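You operate a simulated robot arm through the tools that you are given. There is no shell and no other tool. Be economical: measure what you need, move in short steps, check, and stop when the job is done.

You are at the controls of a simulated two-armed robot. One attempt, no reset.

## Task
Put one of the flip-top bottles from the top of the grey counter board on the third shop shelf by the passage from the bottom. Take the small bottle labelled "tile soap" from the top of the grey counter board and put it on the third shelf from the bottom of the green rack. Put the dearest price sign from the small table top in the purple basin. Take the yellow bottle on the small table top and put it away on the low table top. Put the 500 ML refill bottle from the top of the long workbench on the grey tray and the 400 ML refill bottle on the small table top. Put the clear tub on the top of the long workbench away on the second shelf from the bottom of the green rack. The order is free. Set down upright: flip-top bottle, small bottle, price sign, yellow bottle, refill bottle.
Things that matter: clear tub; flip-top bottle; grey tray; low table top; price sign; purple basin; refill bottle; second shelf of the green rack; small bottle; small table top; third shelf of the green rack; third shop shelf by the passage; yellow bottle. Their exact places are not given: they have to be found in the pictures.

It is judged by the outcome, as a careful person would: the job done as asked, and still so three seconds after it is handed in. It fails if anything else is knocked over, pushed out of place, dropped, spilled or broken.

## Robot
Two 7-joint arms with two-finger parallel grippers on one trunk, on a base that drives. Base frame: it is fixed to the floor where the robot stands at the start and does not move with it; the origin is under the middle of the robot, x ahead of it, y to its left, z up. Units: mm, rad, N and s.
The left shoulder is at the start at [70, 130, 1288], the right one opposite. With the tool pointing down near the work surface each hand reaches from about 100 to 440 mm from the robot's upright axis, wherever it stands, measured 20 degrees to its own side. Places, roughly: clear tub (10x11x8 cm) [-8400, 600, 800]; flip-top bottle [750, 0, 1250]; grey tray (13x11x2 cm) [-8500, 800, 800]; low table top [-4900, 3900, 800]; price sign [-7000, 1750, 750]; purple basin (25x17x9 cm) [-6800, 1600, 800]; refill bottle [-8500, 1000, 1000]; second shelf of the green rack [100, -700, 800]; small bottle [750, 250, 1250]; small table top [-6800, 1600, 800]; third shelf of the green rack [100, -700, 1200]; third shop shelf by the passage [-1100, 2000, 1000]; yellow bottle [-6750, 1250, 750]. Payload 1.57 kg a hand.
The tool frame of a hand sits at the grasp point between the pads (the TCP): z along the fingers, y along the line on which they close. The tips reach 30 mm beyond it. The gripper opens to 80 mm. The fingers are 17 mm wide and 12 mm thick; the gripper's body (40 by 82 mm) begins 80 mm behind the TCP.
Orientation is that of the tool frame in the base frame, as [roll, pitch, yaw] about the fixed x, y, z axes, in that order (R = Rz(yaw) Ry(pitch) Rx(roll)). With the fingers straight down and closing along the base's y, the tool's x points along the base's -x, its y along +y and its z along -z.

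## Interface
- The arms move only by the tool send_rows. It takes "left_motion", "right_motion" or both (then of equal length, played together; a hand with none holds still); each is a list of rows, each an object (a shift or turn left out is 0, a gripper value left out holds the last) with "grip": the gripper command, from -1 (fully open) to 1 (shut), values between in proportion; "delta_pos": the shift along the base's x, y, z in units of 20 mm (1.0 is 20 mm), a list of three; "delta_rot": the turn, a rotation vector about the base's x, y, z in units of 8 degrees (1.0 is 8 degrees), a list of three. In form: [{"grip": grip, "delta_pos": [x, y, z], "delta_rot": [wx, wy, wz]}, ...]. A call has 1 to 12 rows; each row shifts and turns the commanded pose from where the row before left it. A call with a number of a shift or a turn outside -1 to 1 is refused whole. Each row takes 0.2 s and may step no farther than 50 mm and 0.15 rad from the row before; otherwise, or with a gripper value out of range, the whole call is refused. Where a pose cannot be reached the arm comes as near as it can. A force on the tool above 40 N (or 10 N above the force at the start of the call, whichever is more), or a blocked arm, ends the call early, and 0.2 s more pass. Each finger travels about 108 mm/s and halts on what it meets, pressing with about 43 N; the grip force reading is that of the motor and also rises with nothing between the fingers. The clock runs only during rows and for 0.2 s after the last one: add rows that do not move to give the fingers time. The reply holds the time, the measured pose of the TCP, the force on the tool along the base axes, the opening and the grip force, in the units named above and with some noise, with the torque about the TCP (base axes, N m) and any sound that the robot's microphone picked up, and new pictures: "pictures" is both (left out), scene, wrist or none (wrist: the cameras of the hands that moved).
- Cameras (640 x 400 px; columns grow to the right, rows downward): "scene" is now at [119.3, -45.7, 1502]; the picture's right is [-0.56, -0.83, 0.00], its down [-0.57, 0.38, -0.73] and it looks along [0.61, -0.40, -0.68] (base axes); focal length 214 px, centre (320, 200). "left" rides on the left gripper at [72, 7, -122] in its tool frame; the picture's right is [-0.09, 1.00, 0.00], its down [-0.84, -0.08, -0.54] and it looks along [-0.54, -0.05, 0.84] (tool axes); focal length 238 px, centre (320, 200). "right" rides on the right gripper at [72, -7, -122] in its tool frame; the picture's right is [0.09, 1.00, 0.00], its down [-0.84, 0.08, -0.54] and it looks along [-0.54, 0.05, 0.84] (tool axes); focal length 238 px, centre (320, 200).
- move_column(by): slides the trunk up (or, below 0, down) by that many mm; the arms and the scene camera ride with it, the base frame stays. It gives what a move gives, with no picture.
- steer(legs): drives the robot by 1 to 6 legs, each [ahead, left, turn to the left] in mm, mm and rad, along the robot's own axes; the way and the turn of a leg run together, so that a leg with both is an arc; at most 1500 mm and 3.142 rad a leg. The arms and the cameras ride along, it lands a little off, and it stops where it bumps. It gives what a move gives, and a new picture of the scene camera.
- aim_head(pan, tilt): turns the head with the scene camera to pan (to the left, within 1.501 rad either way) and tilt (down, from -0.506 to 1.204), counted from straight ahead of the robot. It gives what a move gives, and a new picture of the scene camera.
- probe_pixels(camera, pixels): for up to 12 pixels [column, row] of the newest picture of that camera ("zoom" is the newest enlarged one), the place [x, y, z] in the base frame of the surface seen there, good to about 2 mm. It takes no simulated time.
- enlarge(camera, box): a new picture of the part [left, top, right, bottom] of that camera's present view, enlarged. It takes no simulated time.
- job_done(): hands the job in; it is judged then, once.

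Go step by step. Measure first, check grasps and placings, and put right what went wrong. The budget is 138 turns and 260 pictures, counting those below and the enlarged ones. Unless the task says otherwise, let go and move clear before handing in, and close with one line.

The tools are called after ">>>" by a JSON object that holds its "name" and its "arguments". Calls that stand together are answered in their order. send_rows: Moves the arms, as the interface text tells. Its arguments: {"type":"object","properties":{"left_motion":{"type":"array","items":{"type":"object","properties":{"grip":{"type":"number"},"delta_pos":{"type":"array","items":{"type":"number"}},"delta_rot":{"type":"array","items":{"type":"number"}}}}},"right_motion":{"type":"array","items":{"type":"object","properties":{"grip":{"type":"number"},"delta_pos":{"type":"array","items":{"type":"number"}},"delta_rot":{"type":"array","items":{"type":"number"}}}}},"pictures":{"type":"string","enum":["both","scene","wrist","none"]}},"required":[]} The other tools are called the same way: move_column (by) slides the trunk up or down; steer (legs) drives the base; aim_head (pan, tilt) turns the head that bears the scene camera; probe_pixels (camera, pixels) gives the place of the surface under pixels of a picture; enlarge (camera, box) takes an enlarged picture of a part of a camera's view; job_done () hands the job in.

At the start:

```text
t: 0.0
left_position: [325.4, 43.7, 1350.5]
left_ee_rot: [3.141, 0.0, -3.141]
left_wrist_force: [-1.5, -0.5, 0.3]
left_wrist_torque: [-0.02, 0.01, -0.01]
left_opening: 80.0
left_gripper_force: 0.1
right_position: [315.7, -222.0, 1349.4]
right_ee_rot: [-3.141, 0.001, 3.141]
right_wrist_force: [0.0, 0.2, 0.0]
right_wrist_torque: [0.03, 0.02, 0.0]
right_opening: 79.9
right_gripper_force: 0.1
trunk travel left (down, up): [-925.0, 15.0]
robot x, y, heading: [-2.5, 1.3, -0.005]
head pan, tilt: [-0.588, 0.754]
```

scene: 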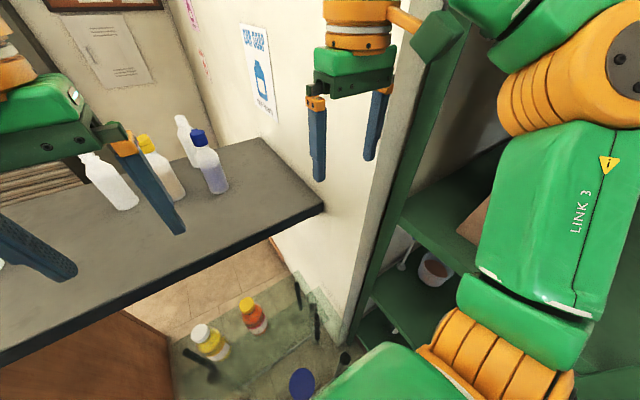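
right: 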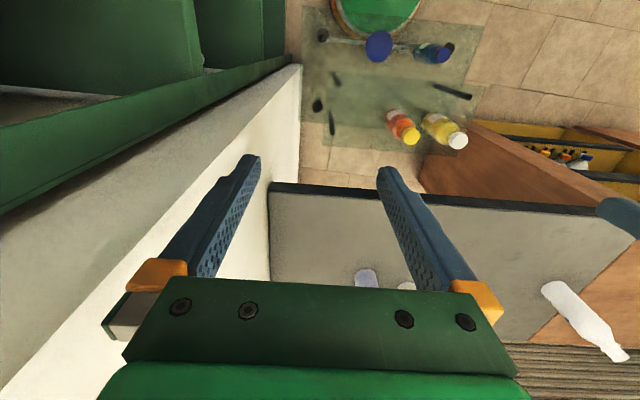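
left: 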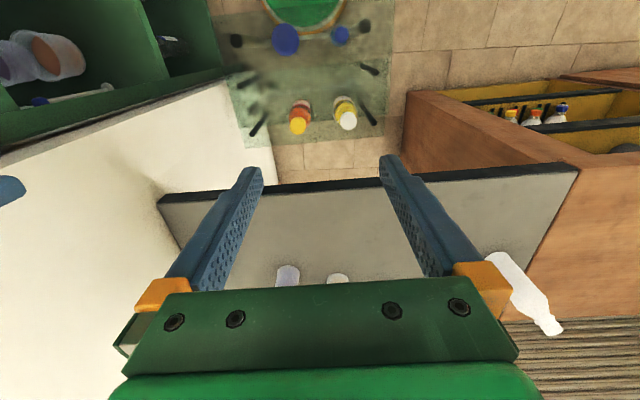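

The scene picture shows the grey board ahead with several bottles around (110,180), (155,165), (190,140), (207,165). I look straight ahead at the board for labels.

>>> {"name": "aim_head", "arguments": {"pan": 0.0, "tilt": 0.5}}

```text
t: 1.0
left_position: [325.3, 44.2, 1349.8]
left_ee_rot: [-3.141, 0.001, 3.14]
left_wrist_force: [0.3, 0.5, 0.1]
left_wrist_torque: [0.0, 0.0, 0.0]
left_opening: 80.1
left_gripper_force: 0.0
right_position: [315.5, -222.9, 1350.4]
right_ee_rot: [-3.141, 0.001, 3.141]
right_wrist_force: [0.0, 0.2, -0.7]
right_wrist_torque: [-0.03, -0.03, 0.02]
right_opening: 80.0
right_gripper_force: 0.1
trunk travel left (down, up): [-925.0, 15.0]
robot x, y, heading: [-0.7, -1.0, -0.004]
head pan, tilt: [0.0, 0.499]
```

scene: 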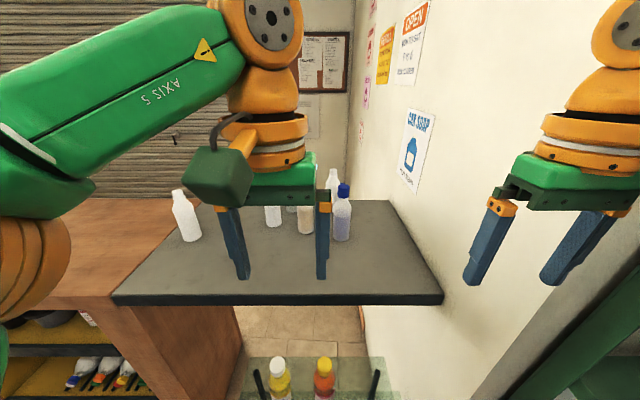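

Bottles stand at (187,215), (272,215), (305,215), (333,180) and (343,215); I enlarge to read them and the wall notices.

>>> {"name": "enlarge", "arguments": {"camera": "scene", "box": [160, 150, 370, 281]}}

>>> {"name": "enlarge", "arguments": {"camera": "scene", "box": [290, 0, 450, 200]}}

>>> {"name": "probe_pixels", "arguments": {"camera": "scene", "pixels": [[187, 240], [180, 192], [272, 222], [305, 228], [333, 175], [343, 235], [343, 190], [130, 293], [430, 293], [390, 205], [205, 205]]}}

```text
3.05 times, centred on (265, 216) of scene
```

zoom: 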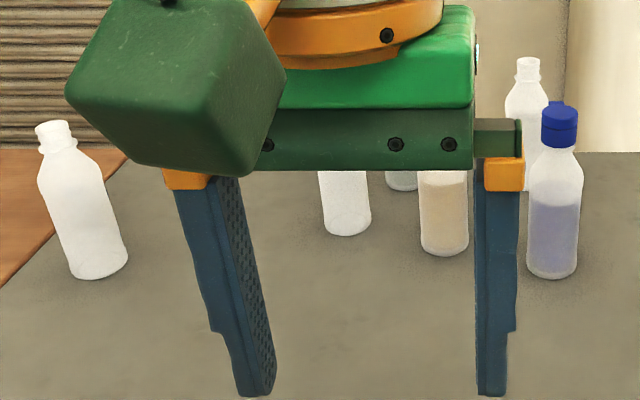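

```text
2.00 times, centred on (370, 100) of scene
```

zoom: 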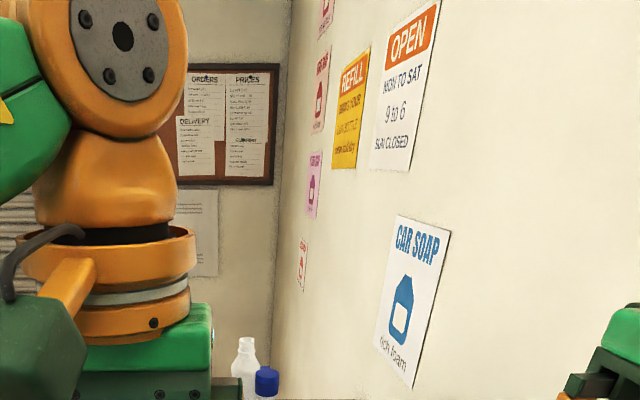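

```text
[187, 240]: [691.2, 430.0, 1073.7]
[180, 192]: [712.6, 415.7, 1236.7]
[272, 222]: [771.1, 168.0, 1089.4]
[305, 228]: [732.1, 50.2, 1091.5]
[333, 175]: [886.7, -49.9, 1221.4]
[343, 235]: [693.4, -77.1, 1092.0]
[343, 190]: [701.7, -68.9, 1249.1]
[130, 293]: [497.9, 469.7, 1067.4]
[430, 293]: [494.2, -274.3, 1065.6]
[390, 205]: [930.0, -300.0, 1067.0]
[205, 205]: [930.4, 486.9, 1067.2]
```

The left hand blocks the view. I shift it left and back and probe the stuff on the floor ahead.

>>> {"name": "send_rows", "arguments": {"left_motion": [{"delta_pos": [-0.5, 1, 0]}, {"delta_pos": [-0.5, 1, 0]}, {"delta_pos": [-0.5, 1, 0]}, {"delta_pos": [-0.5, 1, 0]}, {"delta_pos": [-0.5, 1, 0]}, {"delta_pos": [-0.5, 1, 0]}, {"delta_pos": [-0.5, 1, 0]}, {"delta_pos": [-0.5, 1, 0]}, {"delta_pos": [-0.5, 1, 0]}, {"delta_pos": [-0.5, 1, 0]}, {"delta_pos": [0, 1, 0]}, {"delta_pos": [0, 1, 0]}], "pictures": "scene"}}

>>> {"name": "probe_pixels", "arguments": {"camera": "scene", "pixels": [[280, 385], [325, 362], [300, 365], [260, 345], [50, 320], [200, 340]]}}

```text
t: 3.6
left_position: [258.5, 253.1, 1315.8]
left_ee_rot: [-3.14, 0.0, 3.141]
left_wrist_force: [0.4, 0.5, 0.0]
left_wrist_torque: [0.0, -0.01, 0.0]
left_opening: 80.0
left_gripper_force: 0.0
left hand out of reach, approached as far as the arm can: row 8, 9, 10, 11, 12
right_position: [316.1, -221.4, 1350.0]
right_ee_rot: [-3.142, 0.002, 3.14]
right_wrist_force: [-0.5, -0.4, -0.3]
right_wrist_torque: [-0.02, -0.02, -0.01]
right_opening: 80.0
right_gripper_force: 0.0
trunk travel left (down, up): [-925.0, 15.0]
robot x, y, heading: [-0.2, 0.1, -0.0]
head pan, tilt: [0.0, 0.499]
```

scene: 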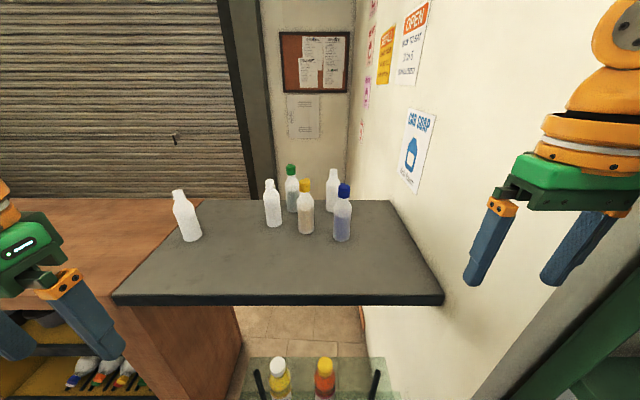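

```text
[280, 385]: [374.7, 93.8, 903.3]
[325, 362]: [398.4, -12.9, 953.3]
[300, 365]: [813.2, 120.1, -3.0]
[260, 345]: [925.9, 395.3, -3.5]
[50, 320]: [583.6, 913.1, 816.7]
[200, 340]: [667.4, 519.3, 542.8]
```

>>> {"name": "enlarge", "arguments": {"camera": "scene", "box": [160, 150, 370, 281]}}

>>> {"name": "aim_head", "arguments": {"pan": 0.0, "tilt": 1.2}}

```text
3.05 times, centred on (265, 216) of scene
```

zoom: 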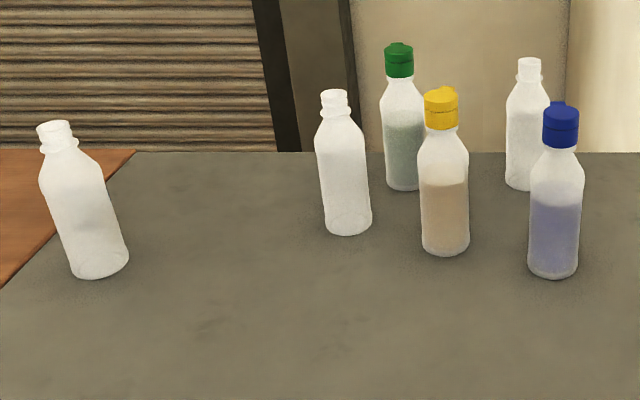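

```text
t: 4.7
left_position: [256.7, 252.3, 1315.5]
left_ee_rot: [-3.14, 0.001, -3.141]
left_wrist_force: [0.1, 0.4, 0.2]
left_wrist_torque: [0.0, -0.01, 0.01]
left_opening: 80.3
left_gripper_force: 0.1
right_position: [316.4, -221.7, 1348.6]
right_ee_rot: [3.141, 0.0, -3.141]
right_wrist_force: [0.6, -0.1, 0.2]
right_wrist_torque: [-0.04, -0.02, 0.03]
right_opening: 79.9
right_gripper_force: 0.1
trunk travel left (down, up): [-925.0, 15.0]
robot x, y, heading: [-0.7, -0.8, 0.003]
head pan, tilt: [0.0, 1.201]
```

scene: 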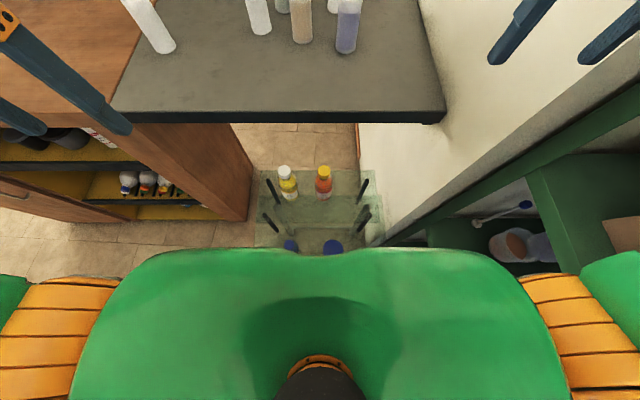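

>>> {"name": "probe_pixels", "arguments": {"camera": "scene", "pixels": [[286, 170], [323, 170], [290, 246], [332, 246], [272, 188], [362, 188], [310, 210], [340, 180], [265, 205], [272, 222], [360, 220], [375, 230]]}}

>>> {"name": "enlarge", "arguments": {"camera": "scene", "box": [230, 150, 420, 260]}}

>>> {"name": "enlarge", "arguments": {"camera": "right", "box": [200, 0, 520, 200]}}

```text
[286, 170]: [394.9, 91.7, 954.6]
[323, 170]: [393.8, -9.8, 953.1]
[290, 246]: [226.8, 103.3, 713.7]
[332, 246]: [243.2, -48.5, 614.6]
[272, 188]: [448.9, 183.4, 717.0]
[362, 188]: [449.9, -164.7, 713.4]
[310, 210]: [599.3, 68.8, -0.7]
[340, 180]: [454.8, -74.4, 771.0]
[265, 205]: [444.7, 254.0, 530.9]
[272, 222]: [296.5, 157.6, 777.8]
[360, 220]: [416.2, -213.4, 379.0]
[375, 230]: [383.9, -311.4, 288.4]
```

```text
3.37 times, centred on (325, 205) of scene
```

zoom: 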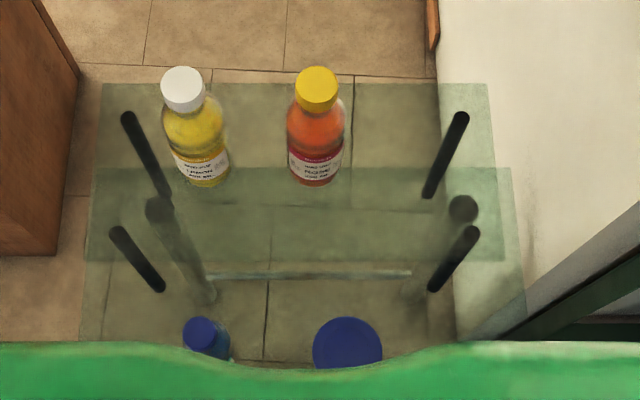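

```text
2.00 times, centred on (360, 100) of right
```

zoom: 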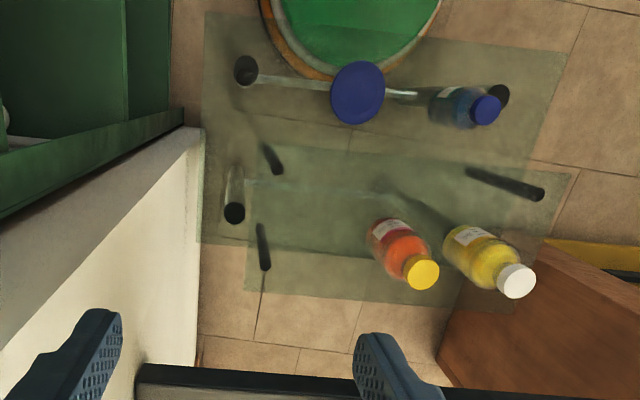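

The green glass cart stands fixed in front (x≈225–460), so I must come to the board beside it. I look left and right before driving.

>>> {"name": "aim_head", "arguments": {"pan": 1.2, "tilt": 0.7}}

>>> {"name": "aim_head", "arguments": {"pan": -1.3, "tilt": 0.6}}

```text
t: 6.1
left_position: [257.4, 252.9, 1315.0]
left_ee_rot: [-3.141, 0.001, 3.141]
left_wrist_force: [-0.8, -0.7, -0.3]
left_wrist_torque: [0.03, -0.01, -0.01]
left_opening: 79.8
left_gripper_force: 0.1
right_position: [317.3, -220.9, 1350.2]
right_ee_rot: [-3.14, 0.002, 3.141]
right_wrist_force: [-0.6, -0.2, -0.1]
right_wrist_torque: [0.03, 0.0, -0.01]
right_opening: 80.0
right_gripper_force: 0.0
trunk travel left (down, up): [-925.0, 15.0]
robot x, y, heading: [1.7, 3.9, -0.001]
head pan, tilt: [1.201, 0.7]
```

scene: 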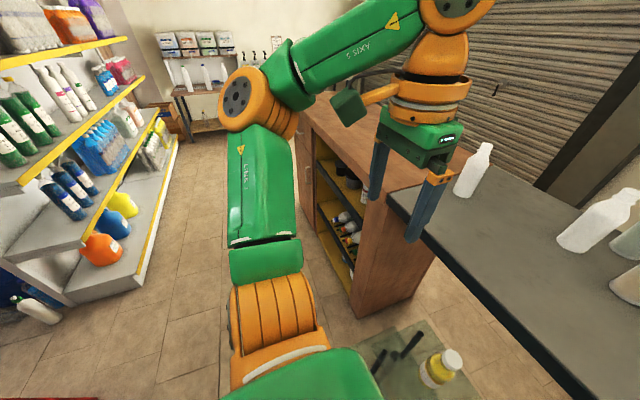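

```text
t: 8.3
left_position: [257.2, 251.0, 1315.1]
left_ee_rot: [-3.141, 0.0, -3.14]
left_wrist_force: [0.3, 0.3, -0.1]
left_wrist_torque: [0.01, -0.02, 0.01]
left_opening: 80.1
left_gripper_force: 0.1
right_position: [317.2, -222.6, 1350.3]
right_ee_rot: [3.141, 0.0, -3.141]
right_wrist_force: [0.3, -0.8, 0.7]
right_wrist_torque: [0.02, 0.02, 0.02]
right_opening: 79.9
right_gripper_force: 0.0
trunk travel left (down, up): [-925.0, 15.0]
robot x, y, heading: [-1.0, -1.2, 0.001]
head pan, tilt: [-1.3, 0.6]
```

scene: 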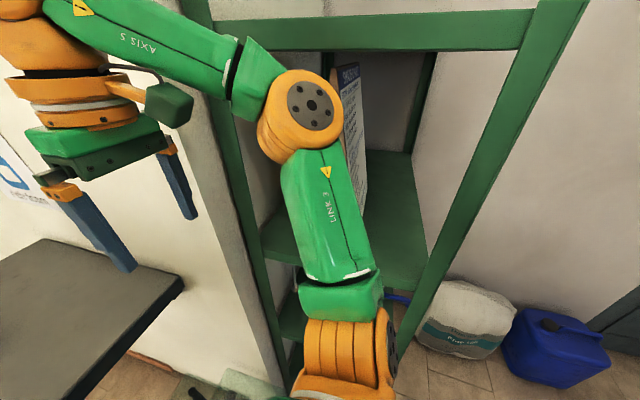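

The floor to the left is clear. I back off slightly, strafe left 430, then look down-right before closing in.

>>> {"name": "steer", "arguments": {"legs": [[-40, 0, 0], [0, 420, 0]]}}

>>> {"name": "aim_head", "arguments": {"pan": -0.1, "tilt": 0.95}}

```text
t: 11.4
left_position: [217.9, 667.1, 1315.7]
left_ee_rot: [3.14, 0.002, 3.139]
left_wrist_force: [0.4, -0.3, 0.2]
left_wrist_torque: [0.04, 0.0, 0.01]
left_opening: 79.8
left_gripper_force: 0.1
right_position: [276.2, 193.2, 1349.4]
right_ee_rot: [3.139, 0.001, 3.14]
right_wrist_force: [0.6, -0.3, -0.6]
right_wrist_torque: [0.0, 0.03, 0.05]
right_opening: 80.0
right_gripper_force: 0.0
trunk travel left (down, up): [-925.0, 15.0]
robot x, y, heading: [-40.7, 418.3, -0.001]
head pan, tilt: [-1.3, 0.6]
```

scene: 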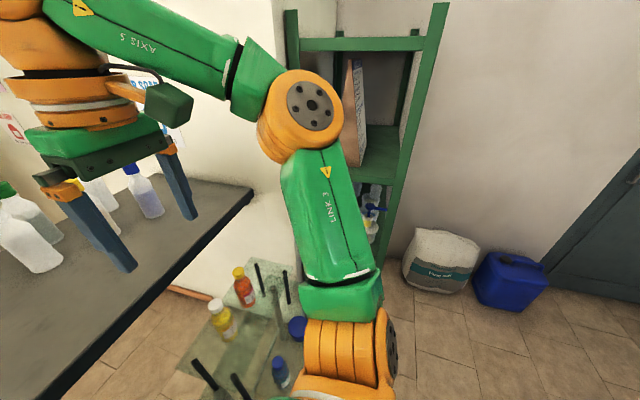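

```text
t: 12.8
left_position: [217.7, 669.4, 1314.4]
left_ee_rot: [-3.142, 0.002, 3.14]
left_wrist_force: [-0.8, 0.7, -0.6]
left_wrist_torque: [0.0, -0.02, 0.0]
left_opening: 80.0
left_gripper_force: 0.0
right_position: [276.0, 197.7, 1349.9]
right_ee_rot: [3.141, -0.001, 3.141]
right_wrist_force: [-1.0, -0.4, 0.2]
right_wrist_torque: [0.0, 0.0, 0.01]
right_opening: 80.0
right_gripper_force: 0.0
trunk travel left (down, up): [-925.0, 15.0]
robot x, y, heading: [-40.6, 418.3, -0.002]
head pan, tilt: [-0.099, 0.949]
```

scene: 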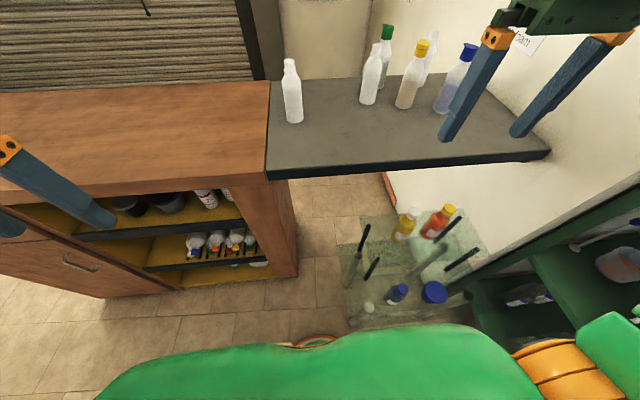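

>>> {"name": "probe_pixels", "arguments": {"camera": "scene", "pixels": [[295, 276], [105, 296], [180, 190], [268, 178], [350, 325], [340, 246], [375, 217], [480, 240], [315, 340], [340, 290], [435, 290]]}}

>>> {"name": "enlarge", "arguments": {"camera": "scene", "box": [270, 20, 490, 160]}}

>>> {"name": "enlarge", "arguments": {"camera": "right", "box": [0, 0, 640, 400]}}

```text
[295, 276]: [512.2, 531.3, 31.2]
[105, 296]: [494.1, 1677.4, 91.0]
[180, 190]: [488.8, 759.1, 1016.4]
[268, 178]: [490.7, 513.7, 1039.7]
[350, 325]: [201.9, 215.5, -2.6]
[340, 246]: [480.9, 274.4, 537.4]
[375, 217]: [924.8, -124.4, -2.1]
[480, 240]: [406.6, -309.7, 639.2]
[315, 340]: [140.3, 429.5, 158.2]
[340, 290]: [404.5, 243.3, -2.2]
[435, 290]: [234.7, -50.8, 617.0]
```

```text
2.86 times, centred on (380, 90) of scene
```

zoom: 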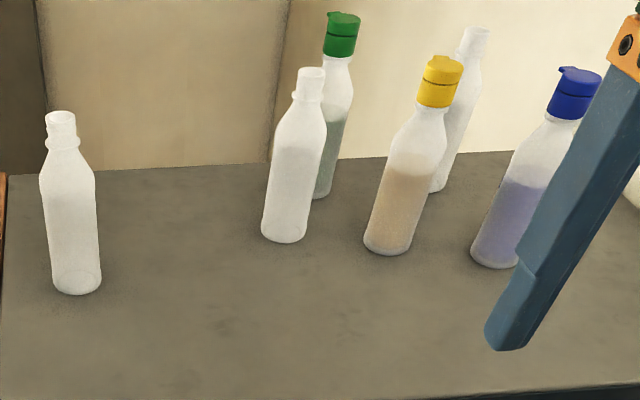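

```text
1.00 times, centred on (320, 200) of right (not enlarged: the box is as wide or as high as the picture)
```

zoom: 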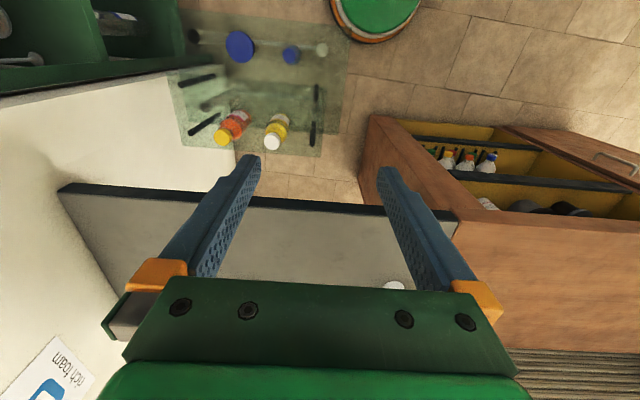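

Nothing written faces this side; three flip-tops (green, yellow, blue caps) and three white small bottles. I drive nearer beside the cart.

>>> {"name": "steer", "arguments": {"legs": [[0, 65, 0], [270, 0, 0]]}}

>>> {"name": "send_rows", "arguments": {"right_motion": [{"delta_rot": [0, -1, 0], "delta_pos": [0, -0.5, -0.5]}, {"delta_rot": [0, -1, 0], "delta_pos": [0.5, -0.5, -0.5]}, {"delta_rot": [0, -1, 0], "delta_pos": [0.5, -0.5, -0.5]}, {"delta_rot": [0, -1, 0], "delta_pos": [0.5, -0.5, 0]}, {"delta_rot": [0, -1, 0], "delta_pos": [0.5, -0.5, 0]}, {"delta_rot": [0, -1, 0], "delta_pos": [0.5, -0.5, 0]}, {"delta_rot": [0, -1, 0], "delta_pos": [0.5, 0, 0]}, {"delta_rot": [0, -1, 0], "delta_pos": [0.5, 0, 0]}, {"delta_rot": [0, -1, 0], "delta_pos": [0.5, 0, 0]}, {"delta_rot": [0, -1, 0], "delta_pos": [0.5, 0, 0]}, {"delta_rot": [0, -1, 0], "delta_pos": [0.5, 0, 0]}, {"delta_rot": [0, -0.25, 0], "delta_pos": [0.5, 0, 0]}], "pictures": "both"}}

```text
t: 15.3
left_position: [485.6, 734.4, 1316.8]
left_ee_rot: [3.141, 0.004, -3.139]
left_wrist_force: [-0.3, 0.0, 0.5]
left_wrist_torque: [0.0, -0.06, -0.01]
left_opening: 79.7
left_gripper_force: 0.0
right_position: [545.2, 263.2, 1350.9]
right_ee_rot: [-3.141, 0.002, -3.14]
right_wrist_force: [-0.4, 0.4, -0.8]
right_wrist_torque: [0.01, -0.05, 0.01]
right_opening: 80.0
right_gripper_force: 0.1
trunk travel left (down, up): [-925.0, 15.0]
robot x, y, heading: [230.1, 486.1, -0.0]
head pan, tilt: [-0.099, 0.949]
```

scene: 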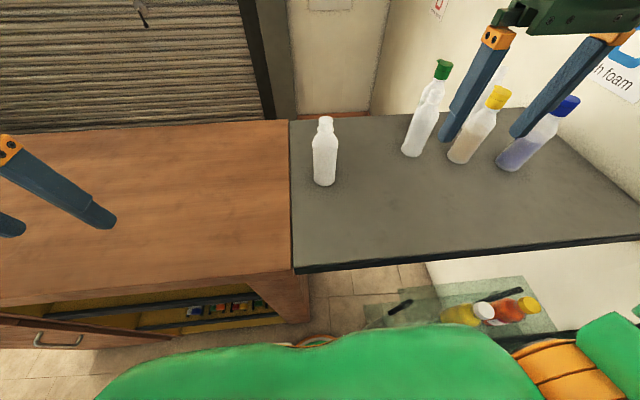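

```text
t: 17.9
left_position: [490.7, 736.1, 1315.4]
left_ee_rot: [3.141, 0.0, -3.139]
left_wrist_force: [-1.3, -0.1, -0.9]
left_wrist_torque: [-0.01, 0.0, 0.06]
left_opening: 80.3
left_gripper_force: 0.1
right_position: [659.0, 203.2, 1320.1]
right_ee_rot: [-2.779, 1.57, -2.777]
right_wrist_force: [1.0, 0.2, -0.3]
right_wrist_torque: [0.0, 0.02, 0.02]
right_opening: 80.2
right_gripper_force: 0.0
trunk travel left (down, up): [-925.0, 15.0]
robot x, y, heading: [234.8, 484.9, 0.004]
head pan, tilt: [-0.099, 0.949]
```

scene: 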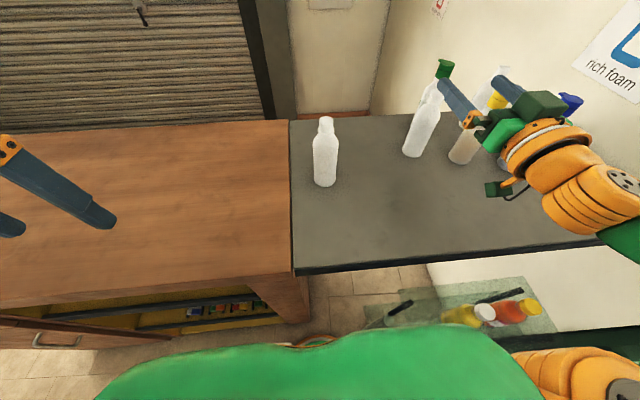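
right: 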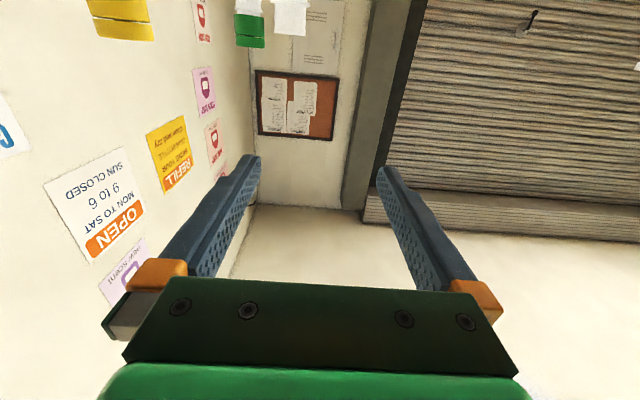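

The horizontal tool reaches well. I enlarge the bottles from this viewpoint to look for labels.

>>> {"name": "enlarge", "arguments": {"camera": "scene", "box": [290, 50, 480, 200]}}

>>> {"name": "probe_pixels", "arguments": {"camera": "scene", "pixels": [[325, 150], [325, 122], [415, 145], [425, 105], [465, 150], [443, 65], [427, 85]]}}

```text
2.67 times, centred on (385, 125) of scene
```

zoom: 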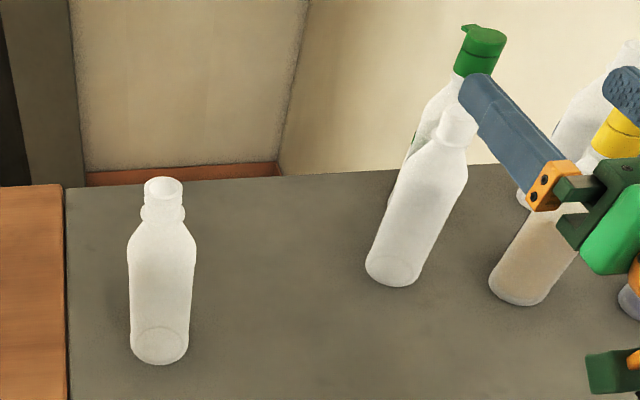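

```text
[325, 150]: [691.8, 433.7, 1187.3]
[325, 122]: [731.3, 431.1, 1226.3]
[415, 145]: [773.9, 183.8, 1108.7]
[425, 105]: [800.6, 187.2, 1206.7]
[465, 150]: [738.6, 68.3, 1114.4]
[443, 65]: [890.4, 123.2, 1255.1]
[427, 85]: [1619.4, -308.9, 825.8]
```

Labels face away (+x). The middle white bottle (centre ≈ (798,173)) is my candidate for "tile soap"; I bring the right hand to a pre-grasp tilted 30° down in front of it.

>>> {"name": "send_rows", "arguments": {"right_motion": [{"delta_rot": [0, 0.625, 0], "delta_pos": [0.367, -0.25, -0.917], "grip": -1}, {"delta_rot": [0, 0.625, 0], "delta_pos": [0.367, -0.25, -0.917]}, {"delta_rot": [0, 0.625, 0], "delta_pos": [0.367, -0.25, -0.917]}, {"delta_rot": [0, 0.625, 0], "delta_pos": [0.367, -0.25, -0.917]}, {"delta_rot": [0, 0.625, 0], "delta_pos": [0.367, -0.25, -0.917]}, {"delta_rot": [0, 0.625, 0], "delta_pos": [0.367, -0.25, -0.917]}, {}], "pictures": "both"}}

```text
t: 19.5
left_position: [489.2, 737.0, 1314.7]
left_ee_rot: [-3.14, 0.002, -3.14]
left_wrist_force: [-0.6, -1.1, 0.4]
left_wrist_torque: [0.0, -0.01, 0.03]
left_opening: 80.0
left_gripper_force: 0.0
right_position: [702.2, 172.6, 1210.0]
right_ee_rot: [-3.141, 1.047, -3.139]
right_wrist_force: [0.4, 0.6, 1.0]
right_wrist_torque: [-0.02, 0.0, 0.02]
right_opening: 80.0
right_gripper_force: 0.1
trunk travel left (down, up): [-925.0, 15.0]
robot x, y, heading: [232.5, 485.1, 0.006]
head pan, tilt: [-0.099, 0.949]
```

scene: 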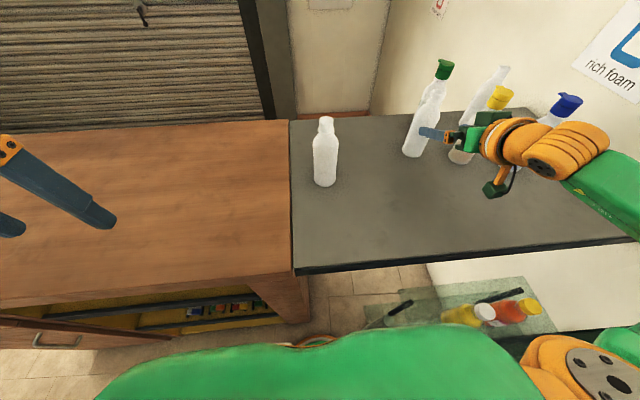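
right: 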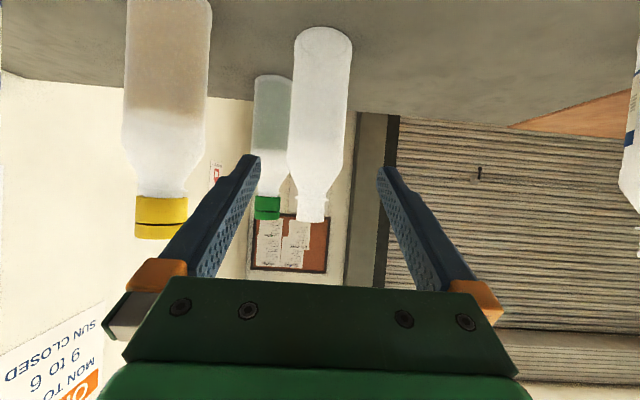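

>>> {"name": "probe_pixels", "arguments": {"camera": "right", "pixels": [[320, 100], [295, 100], [347, 100], [312, 205], [200, 90], [275, 120]]}}

>>> {"name": "enlarge", "arguments": {"camera": "right", "box": [560, 30, 640, 230]}}

```text
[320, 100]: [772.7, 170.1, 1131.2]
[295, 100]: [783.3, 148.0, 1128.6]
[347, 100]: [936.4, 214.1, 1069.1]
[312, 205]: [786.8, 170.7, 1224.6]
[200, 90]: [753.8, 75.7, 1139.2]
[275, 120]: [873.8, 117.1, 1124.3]
```

```text
2.00 times, centred on (600, 130) of right
```

zoom: 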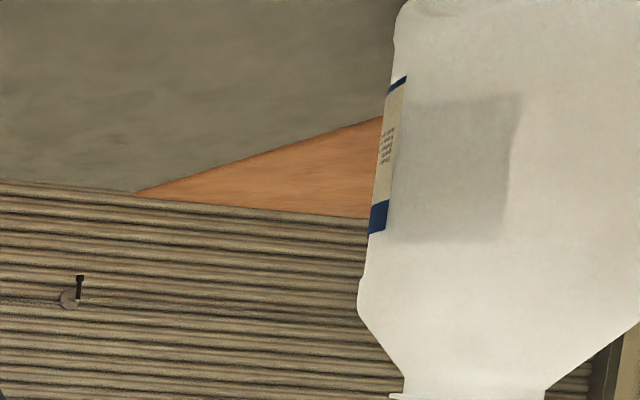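

Bottle is centred between fingers (y≈171). I advance 96 mm along the tool and look at the wrist view before closing.

>>> {"name": "send_rows", "arguments": {"right_motion": [{"delta_pos": [0.96, 0, -0.5]}, {"delta_pos": [0.96, -0.05, -0.5]}, {"delta_pos": [0.96, 0, -0.5]}, {"delta_pos": [0.96, 0, -0.5]}, {"delta_pos": [0.96, 0, -0.5]}, {}], "pictures": "both"}}

```text
t: 20.9
left_position: [490.3, 736.9, 1316.0]
left_ee_rot: [-3.139, 0.002, -3.14]
left_wrist_force: [0.1, -0.6, -0.1]
left_wrist_torque: [0.02, 0.02, 0.04]
left_opening: 80.0
left_gripper_force: 0.1
right_position: [798.5, 172.2, 1158.8]
right_ee_rot: [-3.141, 1.049, 3.14]
right_wrist_force: [-0.4, 0.6, -0.4]
right_wrist_torque: [-0.05, 0.02, 0.0]
right_opening: 80.1
right_gripper_force: 0.0
trunk travel left (down, up): [-925.0, 15.0]
robot x, y, heading: [234.2, 483.0, -0.001]
head pan, tilt: [-0.099, 0.949]
```

scene: 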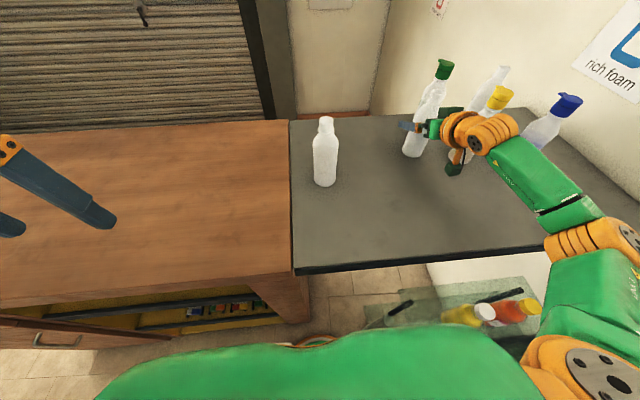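
right: 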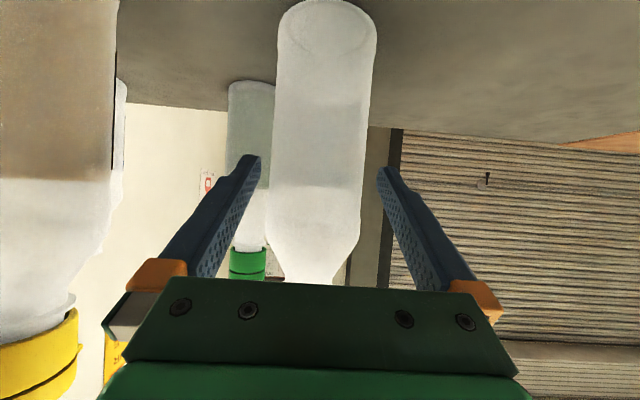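

The bottle sits well between the fingers; I close, lift 80 mm and pull back.

>>> {"name": "send_rows", "arguments": {"right_motion": [{"grip": 1}, {"grip": 1}, {"grip": 1}, {"delta_pos": [0, 0, 1]}, {"delta_pos": [0, 0, 1]}, {"delta_pos": [0, 0, 1]}, {"delta_pos": [-0.5, 0, 1]}, {"delta_pos": [-1, 0, 0.5]}, {"delta_pos": [-1, 0, 0]}, {"delta_pos": [-1, 0, 0]}, {"delta_pos": [-1, 0, 0]}], "pictures": "both"}}

```text
t: 23.3
left_position: [487.7, 736.8, 1315.4]
left_ee_rot: [3.141, 0.001, -3.139]
left_wrist_force: [-0.5, 0.7, -0.1]
left_wrist_torque: [0.0, 0.0, -0.04]
left_opening: 79.9
left_gripper_force: 0.1
right_position: [707.4, 171.6, 1251.0]
right_ee_rot: [3.141, 1.048, -3.14]
right_wrist_force: [-0.3, 0.5, 0.5]
right_wrist_torque: [0.04, 0.02, 0.01]
right_opening: 54.2
right_gripper_force: 43.1
trunk travel left (down, up): [-925.0, 15.0]
robot x, y, heading: [231.5, 484.5, 0.001]
head pan, tilt: [-0.099, 0.949]
```

scene: 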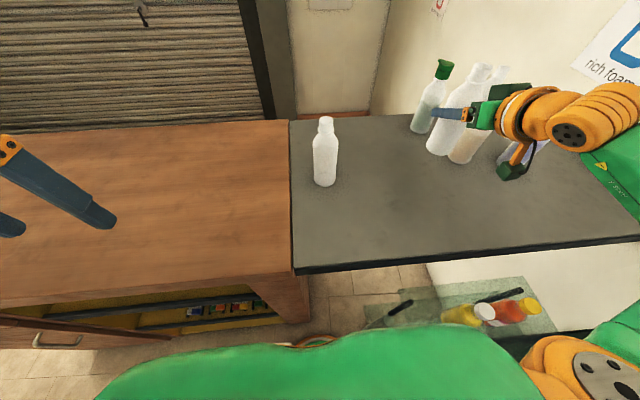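
right: 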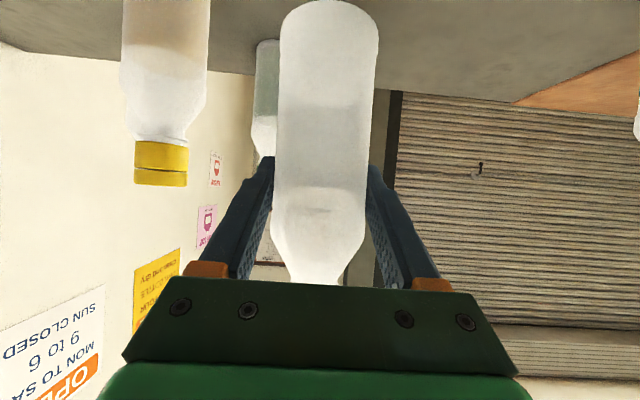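

Bottle 54 mm wide is held. I yaw the hand left ~96° while backing off so its label turns toward the head camera.

>>> {"name": "send_rows", "arguments": {"right_motion": [{"delta_pos": [-1, 0, 0.3]}, {"delta_pos": [-1, 0, 0.3], "delta_rot": [0, 0, 1]}, {"delta_pos": [-1, 0, 0.3], "delta_rot": [0, 0, 1]}, {"delta_pos": [-1, 0, 0.3], "delta_rot": [0, 0, 1]}, {"delta_pos": [-1, 0, 0.3], "delta_rot": [0, 0, 1]}, {"delta_pos": [-1, 0, 0.3], "delta_rot": [0, 0, 1]}, {"delta_rot": [0, 0, 1]}, {"delta_rot": [0, 0, 1]}, {"delta_rot": [0, 0, 1]}, {"delta_rot": [0, 0, 1]}, {"delta_rot": [0, 0, 1]}, {"delta_rot": [0, 0, 1]}], "pictures": "scene"}}

```text
t: 25.9
left_position: [489.6, 736.8, 1315.3]
left_ee_rot: [-3.139, 0.002, -3.14]
left_wrist_force: [0.2, 0.6, 0.0]
left_wrist_torque: [0.03, 0.01, 0.0]
left_opening: 79.9
left_gripper_force: 0.0
right_position: [657.7, 172.8, 1265.5]
right_ee_rot: [3.14, 1.047, -2.933]
right_wrist_force: [0.3, 0.2, -0.9]
right_wrist_torque: [-0.02, 0.02, -0.01]
right_opening: 53.7
right_gripper_force: 42.8
right hand out of reach, approached as far as the arm can: row 3, 4, 5, 6, 7, 8, 9, 10, 11, 12
trunk travel left (down, up): [-925.0, 15.0]
robot x, y, heading: [230.1, 483.8, 0.006]
head pan, tilt: [-0.099, 0.949]
```

scene: 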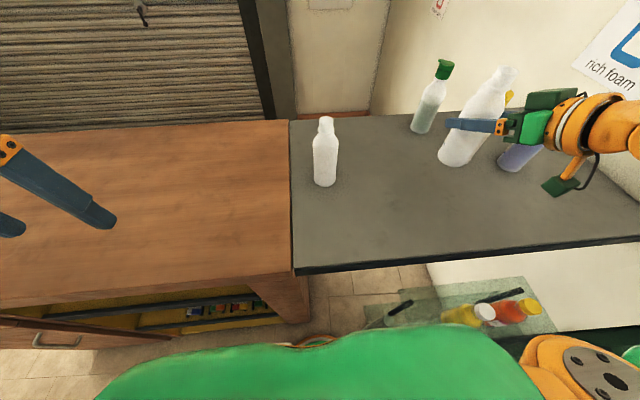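

The motion stopped near x=657 (arm folded). I back the base 200 mm to get free space, then try the yaw with the hand farther out.

>>> {"name": "steer", "arguments": {"legs": [[-230, 0, 0]]}}

>>> {"name": "send_rows", "arguments": {"right_motion": [{"delta_pos": [1, -0.5, 0]}, {"delta_pos": [1, -0.5, 0]}, {"delta_pos": [1, -0.5, 0], "delta_rot": [0, 0, 1]}, {"delta_pos": [1, -0.5, 0], "delta_rot": [0, 0, 1]}, {"delta_rot": [0, 0, 1]}, {"delta_rot": [0, 0, 1]}, {"delta_rot": [0, 0, 1]}, {"delta_rot": [0, 0, 1]}, {"delta_rot": [0, 0, 1]}, {"delta_rot": [0, 0, 1]}, {"delta_rot": [0, 0, 1]}, {"delta_rot": [0, 0, 1]}], "pictures": "scene"}}

```text
t: 27.6
left_position: [265.8, 737.3, 1313.9]
left_ee_rot: [-3.14, -0.005, -3.139]
left_wrist_force: [0.2, 0.2, -0.2]
left_wrist_torque: [-0.02, 0.07, -0.03]
left_opening: 80.2
left_gripper_force: 0.0
right_position: [433.1, 172.4, 1263.5]
right_ee_rot: [3.14, 1.045, -2.932]
right_wrist_force: [-0.2, 0.3, -0.7]
right_wrist_torque: [-0.03, -0.03, 0.04]
right_opening: 53.8
right_gripper_force: 42.8
trunk travel left (down, up): [-925.0, 15.0]
robot x, y, heading: [0.6, 483.0, -0.002]
head pan, tilt: [-0.099, 0.949]
```

scene: 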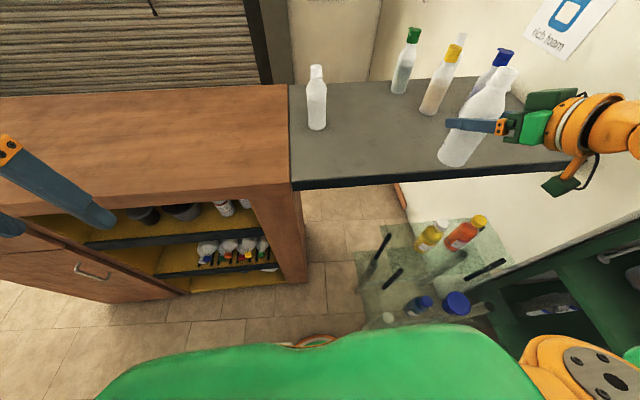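

```text
t: 30.2
left_position: [260.5, 736.6, 1316.4]
left_ee_rot: [-3.141, 0.002, -3.138]
left_wrist_force: [0.9, 0.1, 0.0]
left_wrist_torque: [0.01, 0.01, -0.02]
left_opening: 80.0
left_gripper_force: 0.1
right_position: [429.9, 341.4, 1251.3]
right_ee_rot: [3.141, 1.043, -2.417]
right_wrist_force: [0.2, 0.1, 0.8]
right_wrist_torque: [-0.02, -0.01, 0.01]
right_opening: 53.6
right_gripper_force: 42.5
right hand out of reach, approached as far as the arm can: row 2, 3, 4, 5, 6, 7, 8, 9, 10, 11, 12
trunk travel left (down, up): [-925.0, 15.0]
robot x, y, heading: [-1.4, 485.7, 0.004]
head pan, tilt: [-0.099, 0.949]
```

scene: 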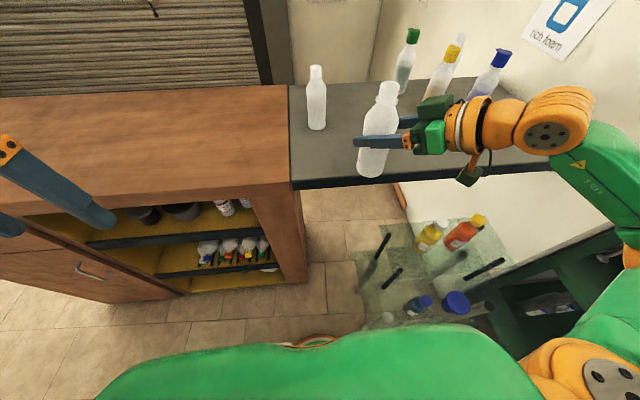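

The hand yawed to about 41° but folded in; I move it out (x+, y−) without turning, to learn how it follows.

>>> {"name": "send_rows", "arguments": {"right_motion": [{"delta_pos": [1, -1, 0]}, {"delta_pos": [1, -1, 0]}, {"delta_pos": [1, -1, 0]}, {"delta_pos": [1, -1, 0]}], "pictures": "none"}}

>>> {"name": "send_rows", "arguments": {"right_motion": [{"delta_rot": [0, 0, 1]}, {"delta_rot": [0, 0, 1]}, {"delta_rot": [0, 0, 1]}, {"delta_rot": [0, 0, 1]}, {"delta_rot": [0, 0, 1]}], "pictures": "scene"}}

```text
t: 31.2
left_position: [258.3, 736.4, 1314.5]
left_ee_rot: [-3.141, 0.001, -3.139]
left_wrist_force: [0.2, -0.6, -0.8]
left_wrist_torque: [0.0, -0.03, 0.01]
left_opening: 80.2
left_gripper_force: 0.0
right_position: [430.4, 341.8, 1250.0]
right_ee_rot: [3.139, 1.043, -2.417]
right_wrist_force: [-0.3, -0.4, -0.5]
right_wrist_torque: [0.0, -0.03, 0.0]
right_opening: 54.0
right_gripper_force: 42.3
right hand out of reach, approached as far as the arm can: row 1, 2, 3, 4
trunk travel left (down, up): [-925.0, 15.0]
robot x, y, heading: [3.8, 486.4, 0.004]
head pan, tilt: [-0.099, 0.949]
```

```text
t: 32.4
left_position: [261.4, 736.6, 1313.7]
left_ee_rot: [-3.14, 0.002, -3.14]
left_wrist_force: [0.1, 0.2, -0.5]
left_wrist_torque: [0.01, -0.03, 0.01]
left_opening: 80.1
left_gripper_force: 0.0
right_position: [414.1, 359.1, 1246.7]
right_ee_rot: [3.105, 1.051, -2.383]
right_wrist_force: [0.3, 0.7, -0.5]
right_wrist_torque: [0.02, -0.02, -0.01]
right_opening: 53.4
right_gripper_force: 43.1
right hand out of reach, approached as far as the arm can: row 1, 2, 3, 4, 5
trunk travel left (down, up): [-925.0, 15.0]
robot x, y, heading: [6.6, 486.4, 0.001]
head pan, tilt: [-0.099, 0.949]
```

scene: 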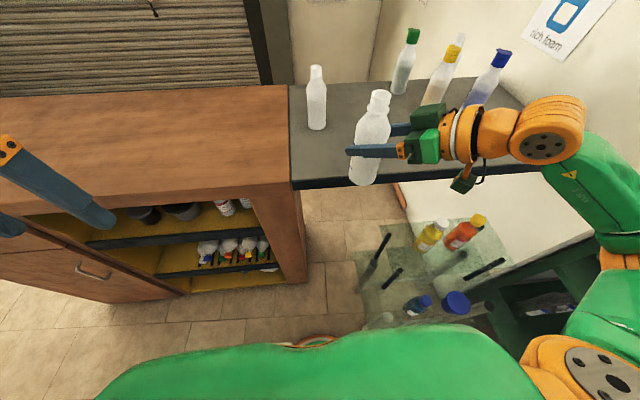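

The label now faces roughly (0.7,0.7); the left wrist camera can view it. I turn the left hand −90° in yaw so its camera looks toward the held bottle.

>>> {"name": "send_rows", "arguments": {"left_motion": [{"delta_rot": [0, 0, -1], "delta_pos": [0.4, -0.3, -0.3]}, {"delta_rot": [0, 0, -1], "delta_pos": [0.4, -0.3, -0.3]}, {"delta_rot": [0, 0, -1], "delta_pos": [0.4, -0.3, -0.3]}, {"delta_rot": [0, 0, -1], "delta_pos": [0.4, -0.3, -0.3]}, {"delta_rot": [0, 0, -1], "delta_pos": [0.4, -0.3, -0.3]}, {"delta_rot": [0, 0, -1], "delta_pos": [0.4, -0.3, -0.3]}, {"delta_rot": [0, 0, -1], "delta_pos": [0.4, -0.3, -0.3]}, {"delta_rot": [0, 0, -1], "delta_pos": [0.4, -0.3, -0.3]}, {"delta_rot": [0, 0, -1], "delta_pos": [0.4, -0.3, -0.3]}, {"delta_rot": [0, 0, -1], "delta_pos": [0.4, -0.3, -0.3]}], "pictures": "wrist"}}

```text
t: 34.6
left_position: [275.8, 610.7, 1223.9]
left_ee_rot: [3.141, 0.001, 1.748]
left_wrist_force: [0.1, -0.9, 0.2]
left_wrist_torque: [-0.02, -0.03, -0.01]
left_opening: 79.9
left_gripper_force: 0.1
left hand out of reach, approached as far as the arm can: row 6, 7, 8, 9, 10
right_position: [414.3, 358.7, 1246.1]
right_ee_rot: [3.104, 1.051, -2.385]
right_wrist_force: [-0.2, 0.5, 0.4]
right_wrist_torque: [0.0, 0.0, 0.04]
right_opening: 53.7
right_gripper_force: 43.0
trunk travel left (down, up): [-925.0, 15.0]
robot x, y, heading: [2.0, 483.3, -0.003]
head pan, tilt: [-0.099, 0.949]
```

left: 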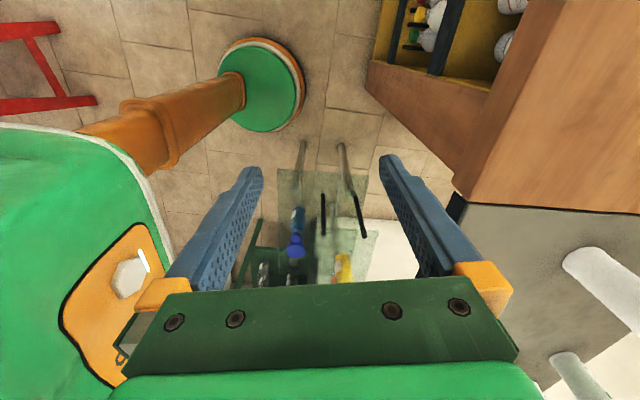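

The bottle is hidden below the gripper; I tilt the left hand 40° toward −y and move it back a bit.

>>> {"name": "send_rows", "arguments": {"left_motion": [{"delta_rot": [-1, 0, 0], "delta_pos": [0, 0.8, 0]}, {"delta_rot": [-1, 0, 0], "delta_pos": [0, 0.8, 0]}, {"delta_rot": [-1, 0, 0], "delta_pos": [0, 0.8, 0]}, {"delta_rot": [-1, 0, 0], "delta_pos": [0.5, 0.5, 0]}, {"delta_rot": [-1, 0, 0], "delta_pos": [0.5, 0, 0]}], "pictures": "wrist"}}

```text
t: 35.8
left_position: [239.0, 609.4, 1235.1]
left_ee_rot: [-2.993, 0.687, 1.802]
left_wrist_force: [-0.1, -0.1, -0.7]
left_wrist_torque: [-0.01, -0.01, -0.01]
left_opening: 80.0
left_gripper_force: 0.0
left hand out of reach, approached as far as the arm can: row 1, 2, 3, 4, 5
right_position: [414.9, 360.3, 1246.0]
right_ee_rot: [3.106, 1.049, -2.384]
right_wrist_force: [-1.1, 0.6, -0.3]
right_wrist_torque: [0.03, 0.02, 0.02]
right_opening: 54.1
right_gripper_force: 43.8
trunk travel left (down, up): [-925.0, 15.0]
robot x, y, heading: [2.0, 483.8, 0.002]
head pan, tilt: [-0.099, 0.949]
```

left: 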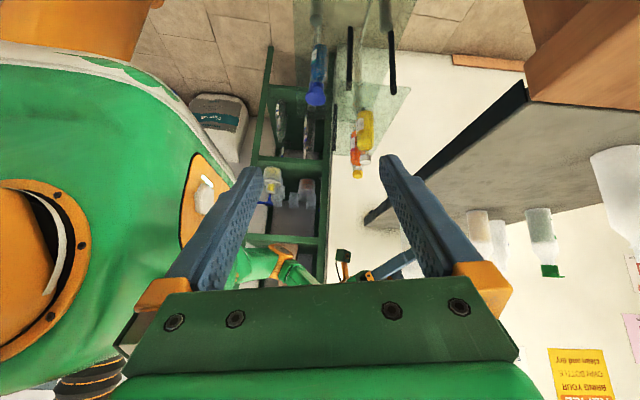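

The right fingers show at (400,265); the bottle is just hidden. I lower the right hand 80 mm and raise the left slightly.

>>> {"name": "send_rows", "arguments": {"left_motion": [{"delta_pos": [0, 0.3, 1]}, {"delta_pos": [0, 0.3, 1]}, {"delta_pos": [0, 0.3, 1]}, {"delta_pos": [0, 0, 0.5]}, {}], "right_motion": [{"delta_pos": [0, 0, -1]}, {"delta_pos": [0, 0, -1]}, {"delta_pos": [0, 0, -1]}, {"delta_pos": [0, 0, -1]}, {}], "pictures": "both"}}

```text
t: 37.0
left_position: [239.4, 627.2, 1304.2]
left_ee_rot: [-2.993, 0.686, 1.801]
left_wrist_force: [-0.5, 0.8, 0.2]
left_wrist_torque: [-0.04, -0.01, 0.03]
left_opening: 79.9
left_gripper_force: 0.1
right_position: [414.3, 359.9, 1166.8]
right_ee_rot: [3.107, 1.05, -2.382]
right_wrist_force: [0.0, -0.2, -0.6]
right_wrist_torque: [-0.01, -0.01, -0.01]
right_opening: 53.8
right_gripper_force: 42.6
trunk travel left (down, up): [-925.0, 15.0]
robot x, y, heading: [3.5, 482.8, 0.004]
head pan, tilt: [-0.099, 0.949]
```

scene: 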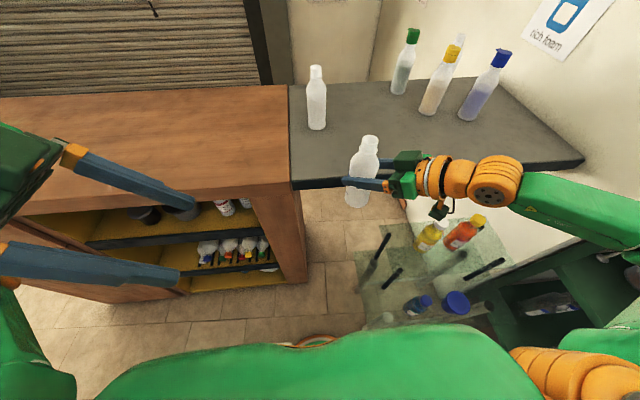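
right: 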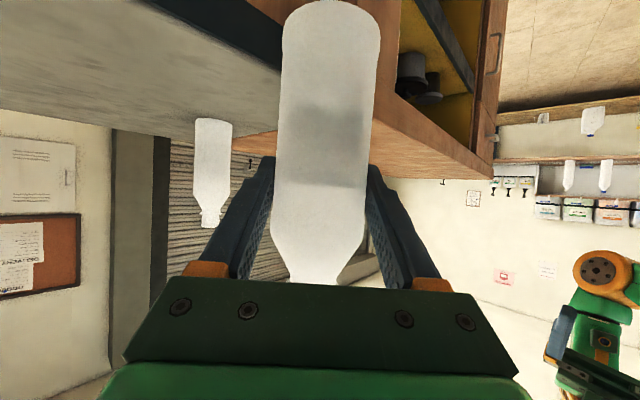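
left: 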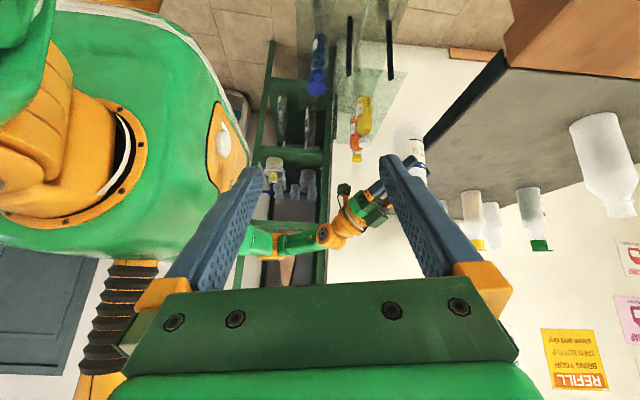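

The label is visible in the left view at (412,145). Enlarge.

>>> {"name": "enlarge", "arguments": {"camera": "left", "box": [380, 115, 444, 175]}}

```text
6.67 times, centred on (412, 145) of left
```

zoom: 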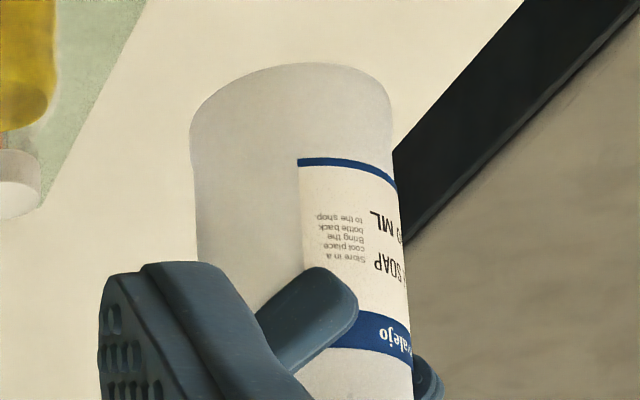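

It reads "…SOAP"; I need the first word. I move the left hand +x 80 mm for a more frontal view.

>>> {"name": "send_rows", "arguments": {"left_motion": [{"delta_pos": [1, 0, 0.3]}, {"delta_pos": [1, 0, 0.3]}, {"delta_pos": [1, 0, 0.3]}, {"delta_pos": [1, 0, 0.3]}, {}], "pictures": "wrist"}}

```text
t: 38.2
left_position: [276.1, 589.5, 1327.6]
left_ee_rot: [-2.992, 0.687, 1.801]
left_wrist_force: [-0.1, -0.4, -0.3]
left_wrist_torque: [0.01, -0.02, -0.02]
left_opening: 80.1
left_gripper_force: 0.2
left hand out of reach, approached as far as the arm can: row 1, 2, 3, 4
right_position: [414.8, 360.2, 1166.5]
right_ee_rot: [3.105, 1.05, -2.384]
right_wrist_force: [-0.2, -0.2, -0.4]
right_wrist_torque: [-0.01, 0.02, 0.0]
right_opening: 53.8
right_gripper_force: 43.4
trunk travel left (down, up): [-925.0, 15.0]
robot x, y, heading: [3.2, 486.6, 0.007]
head pan, tilt: [-0.099, 0.949]
```

left: 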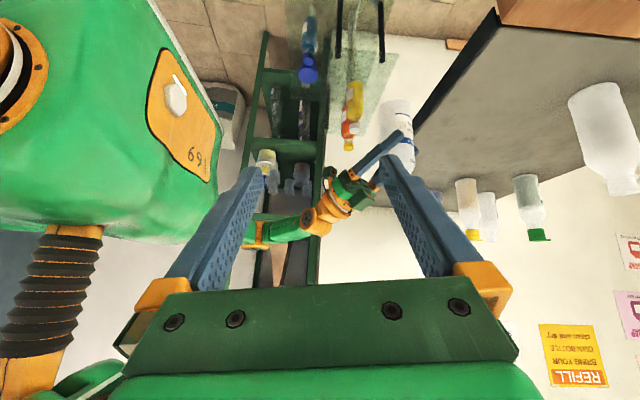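

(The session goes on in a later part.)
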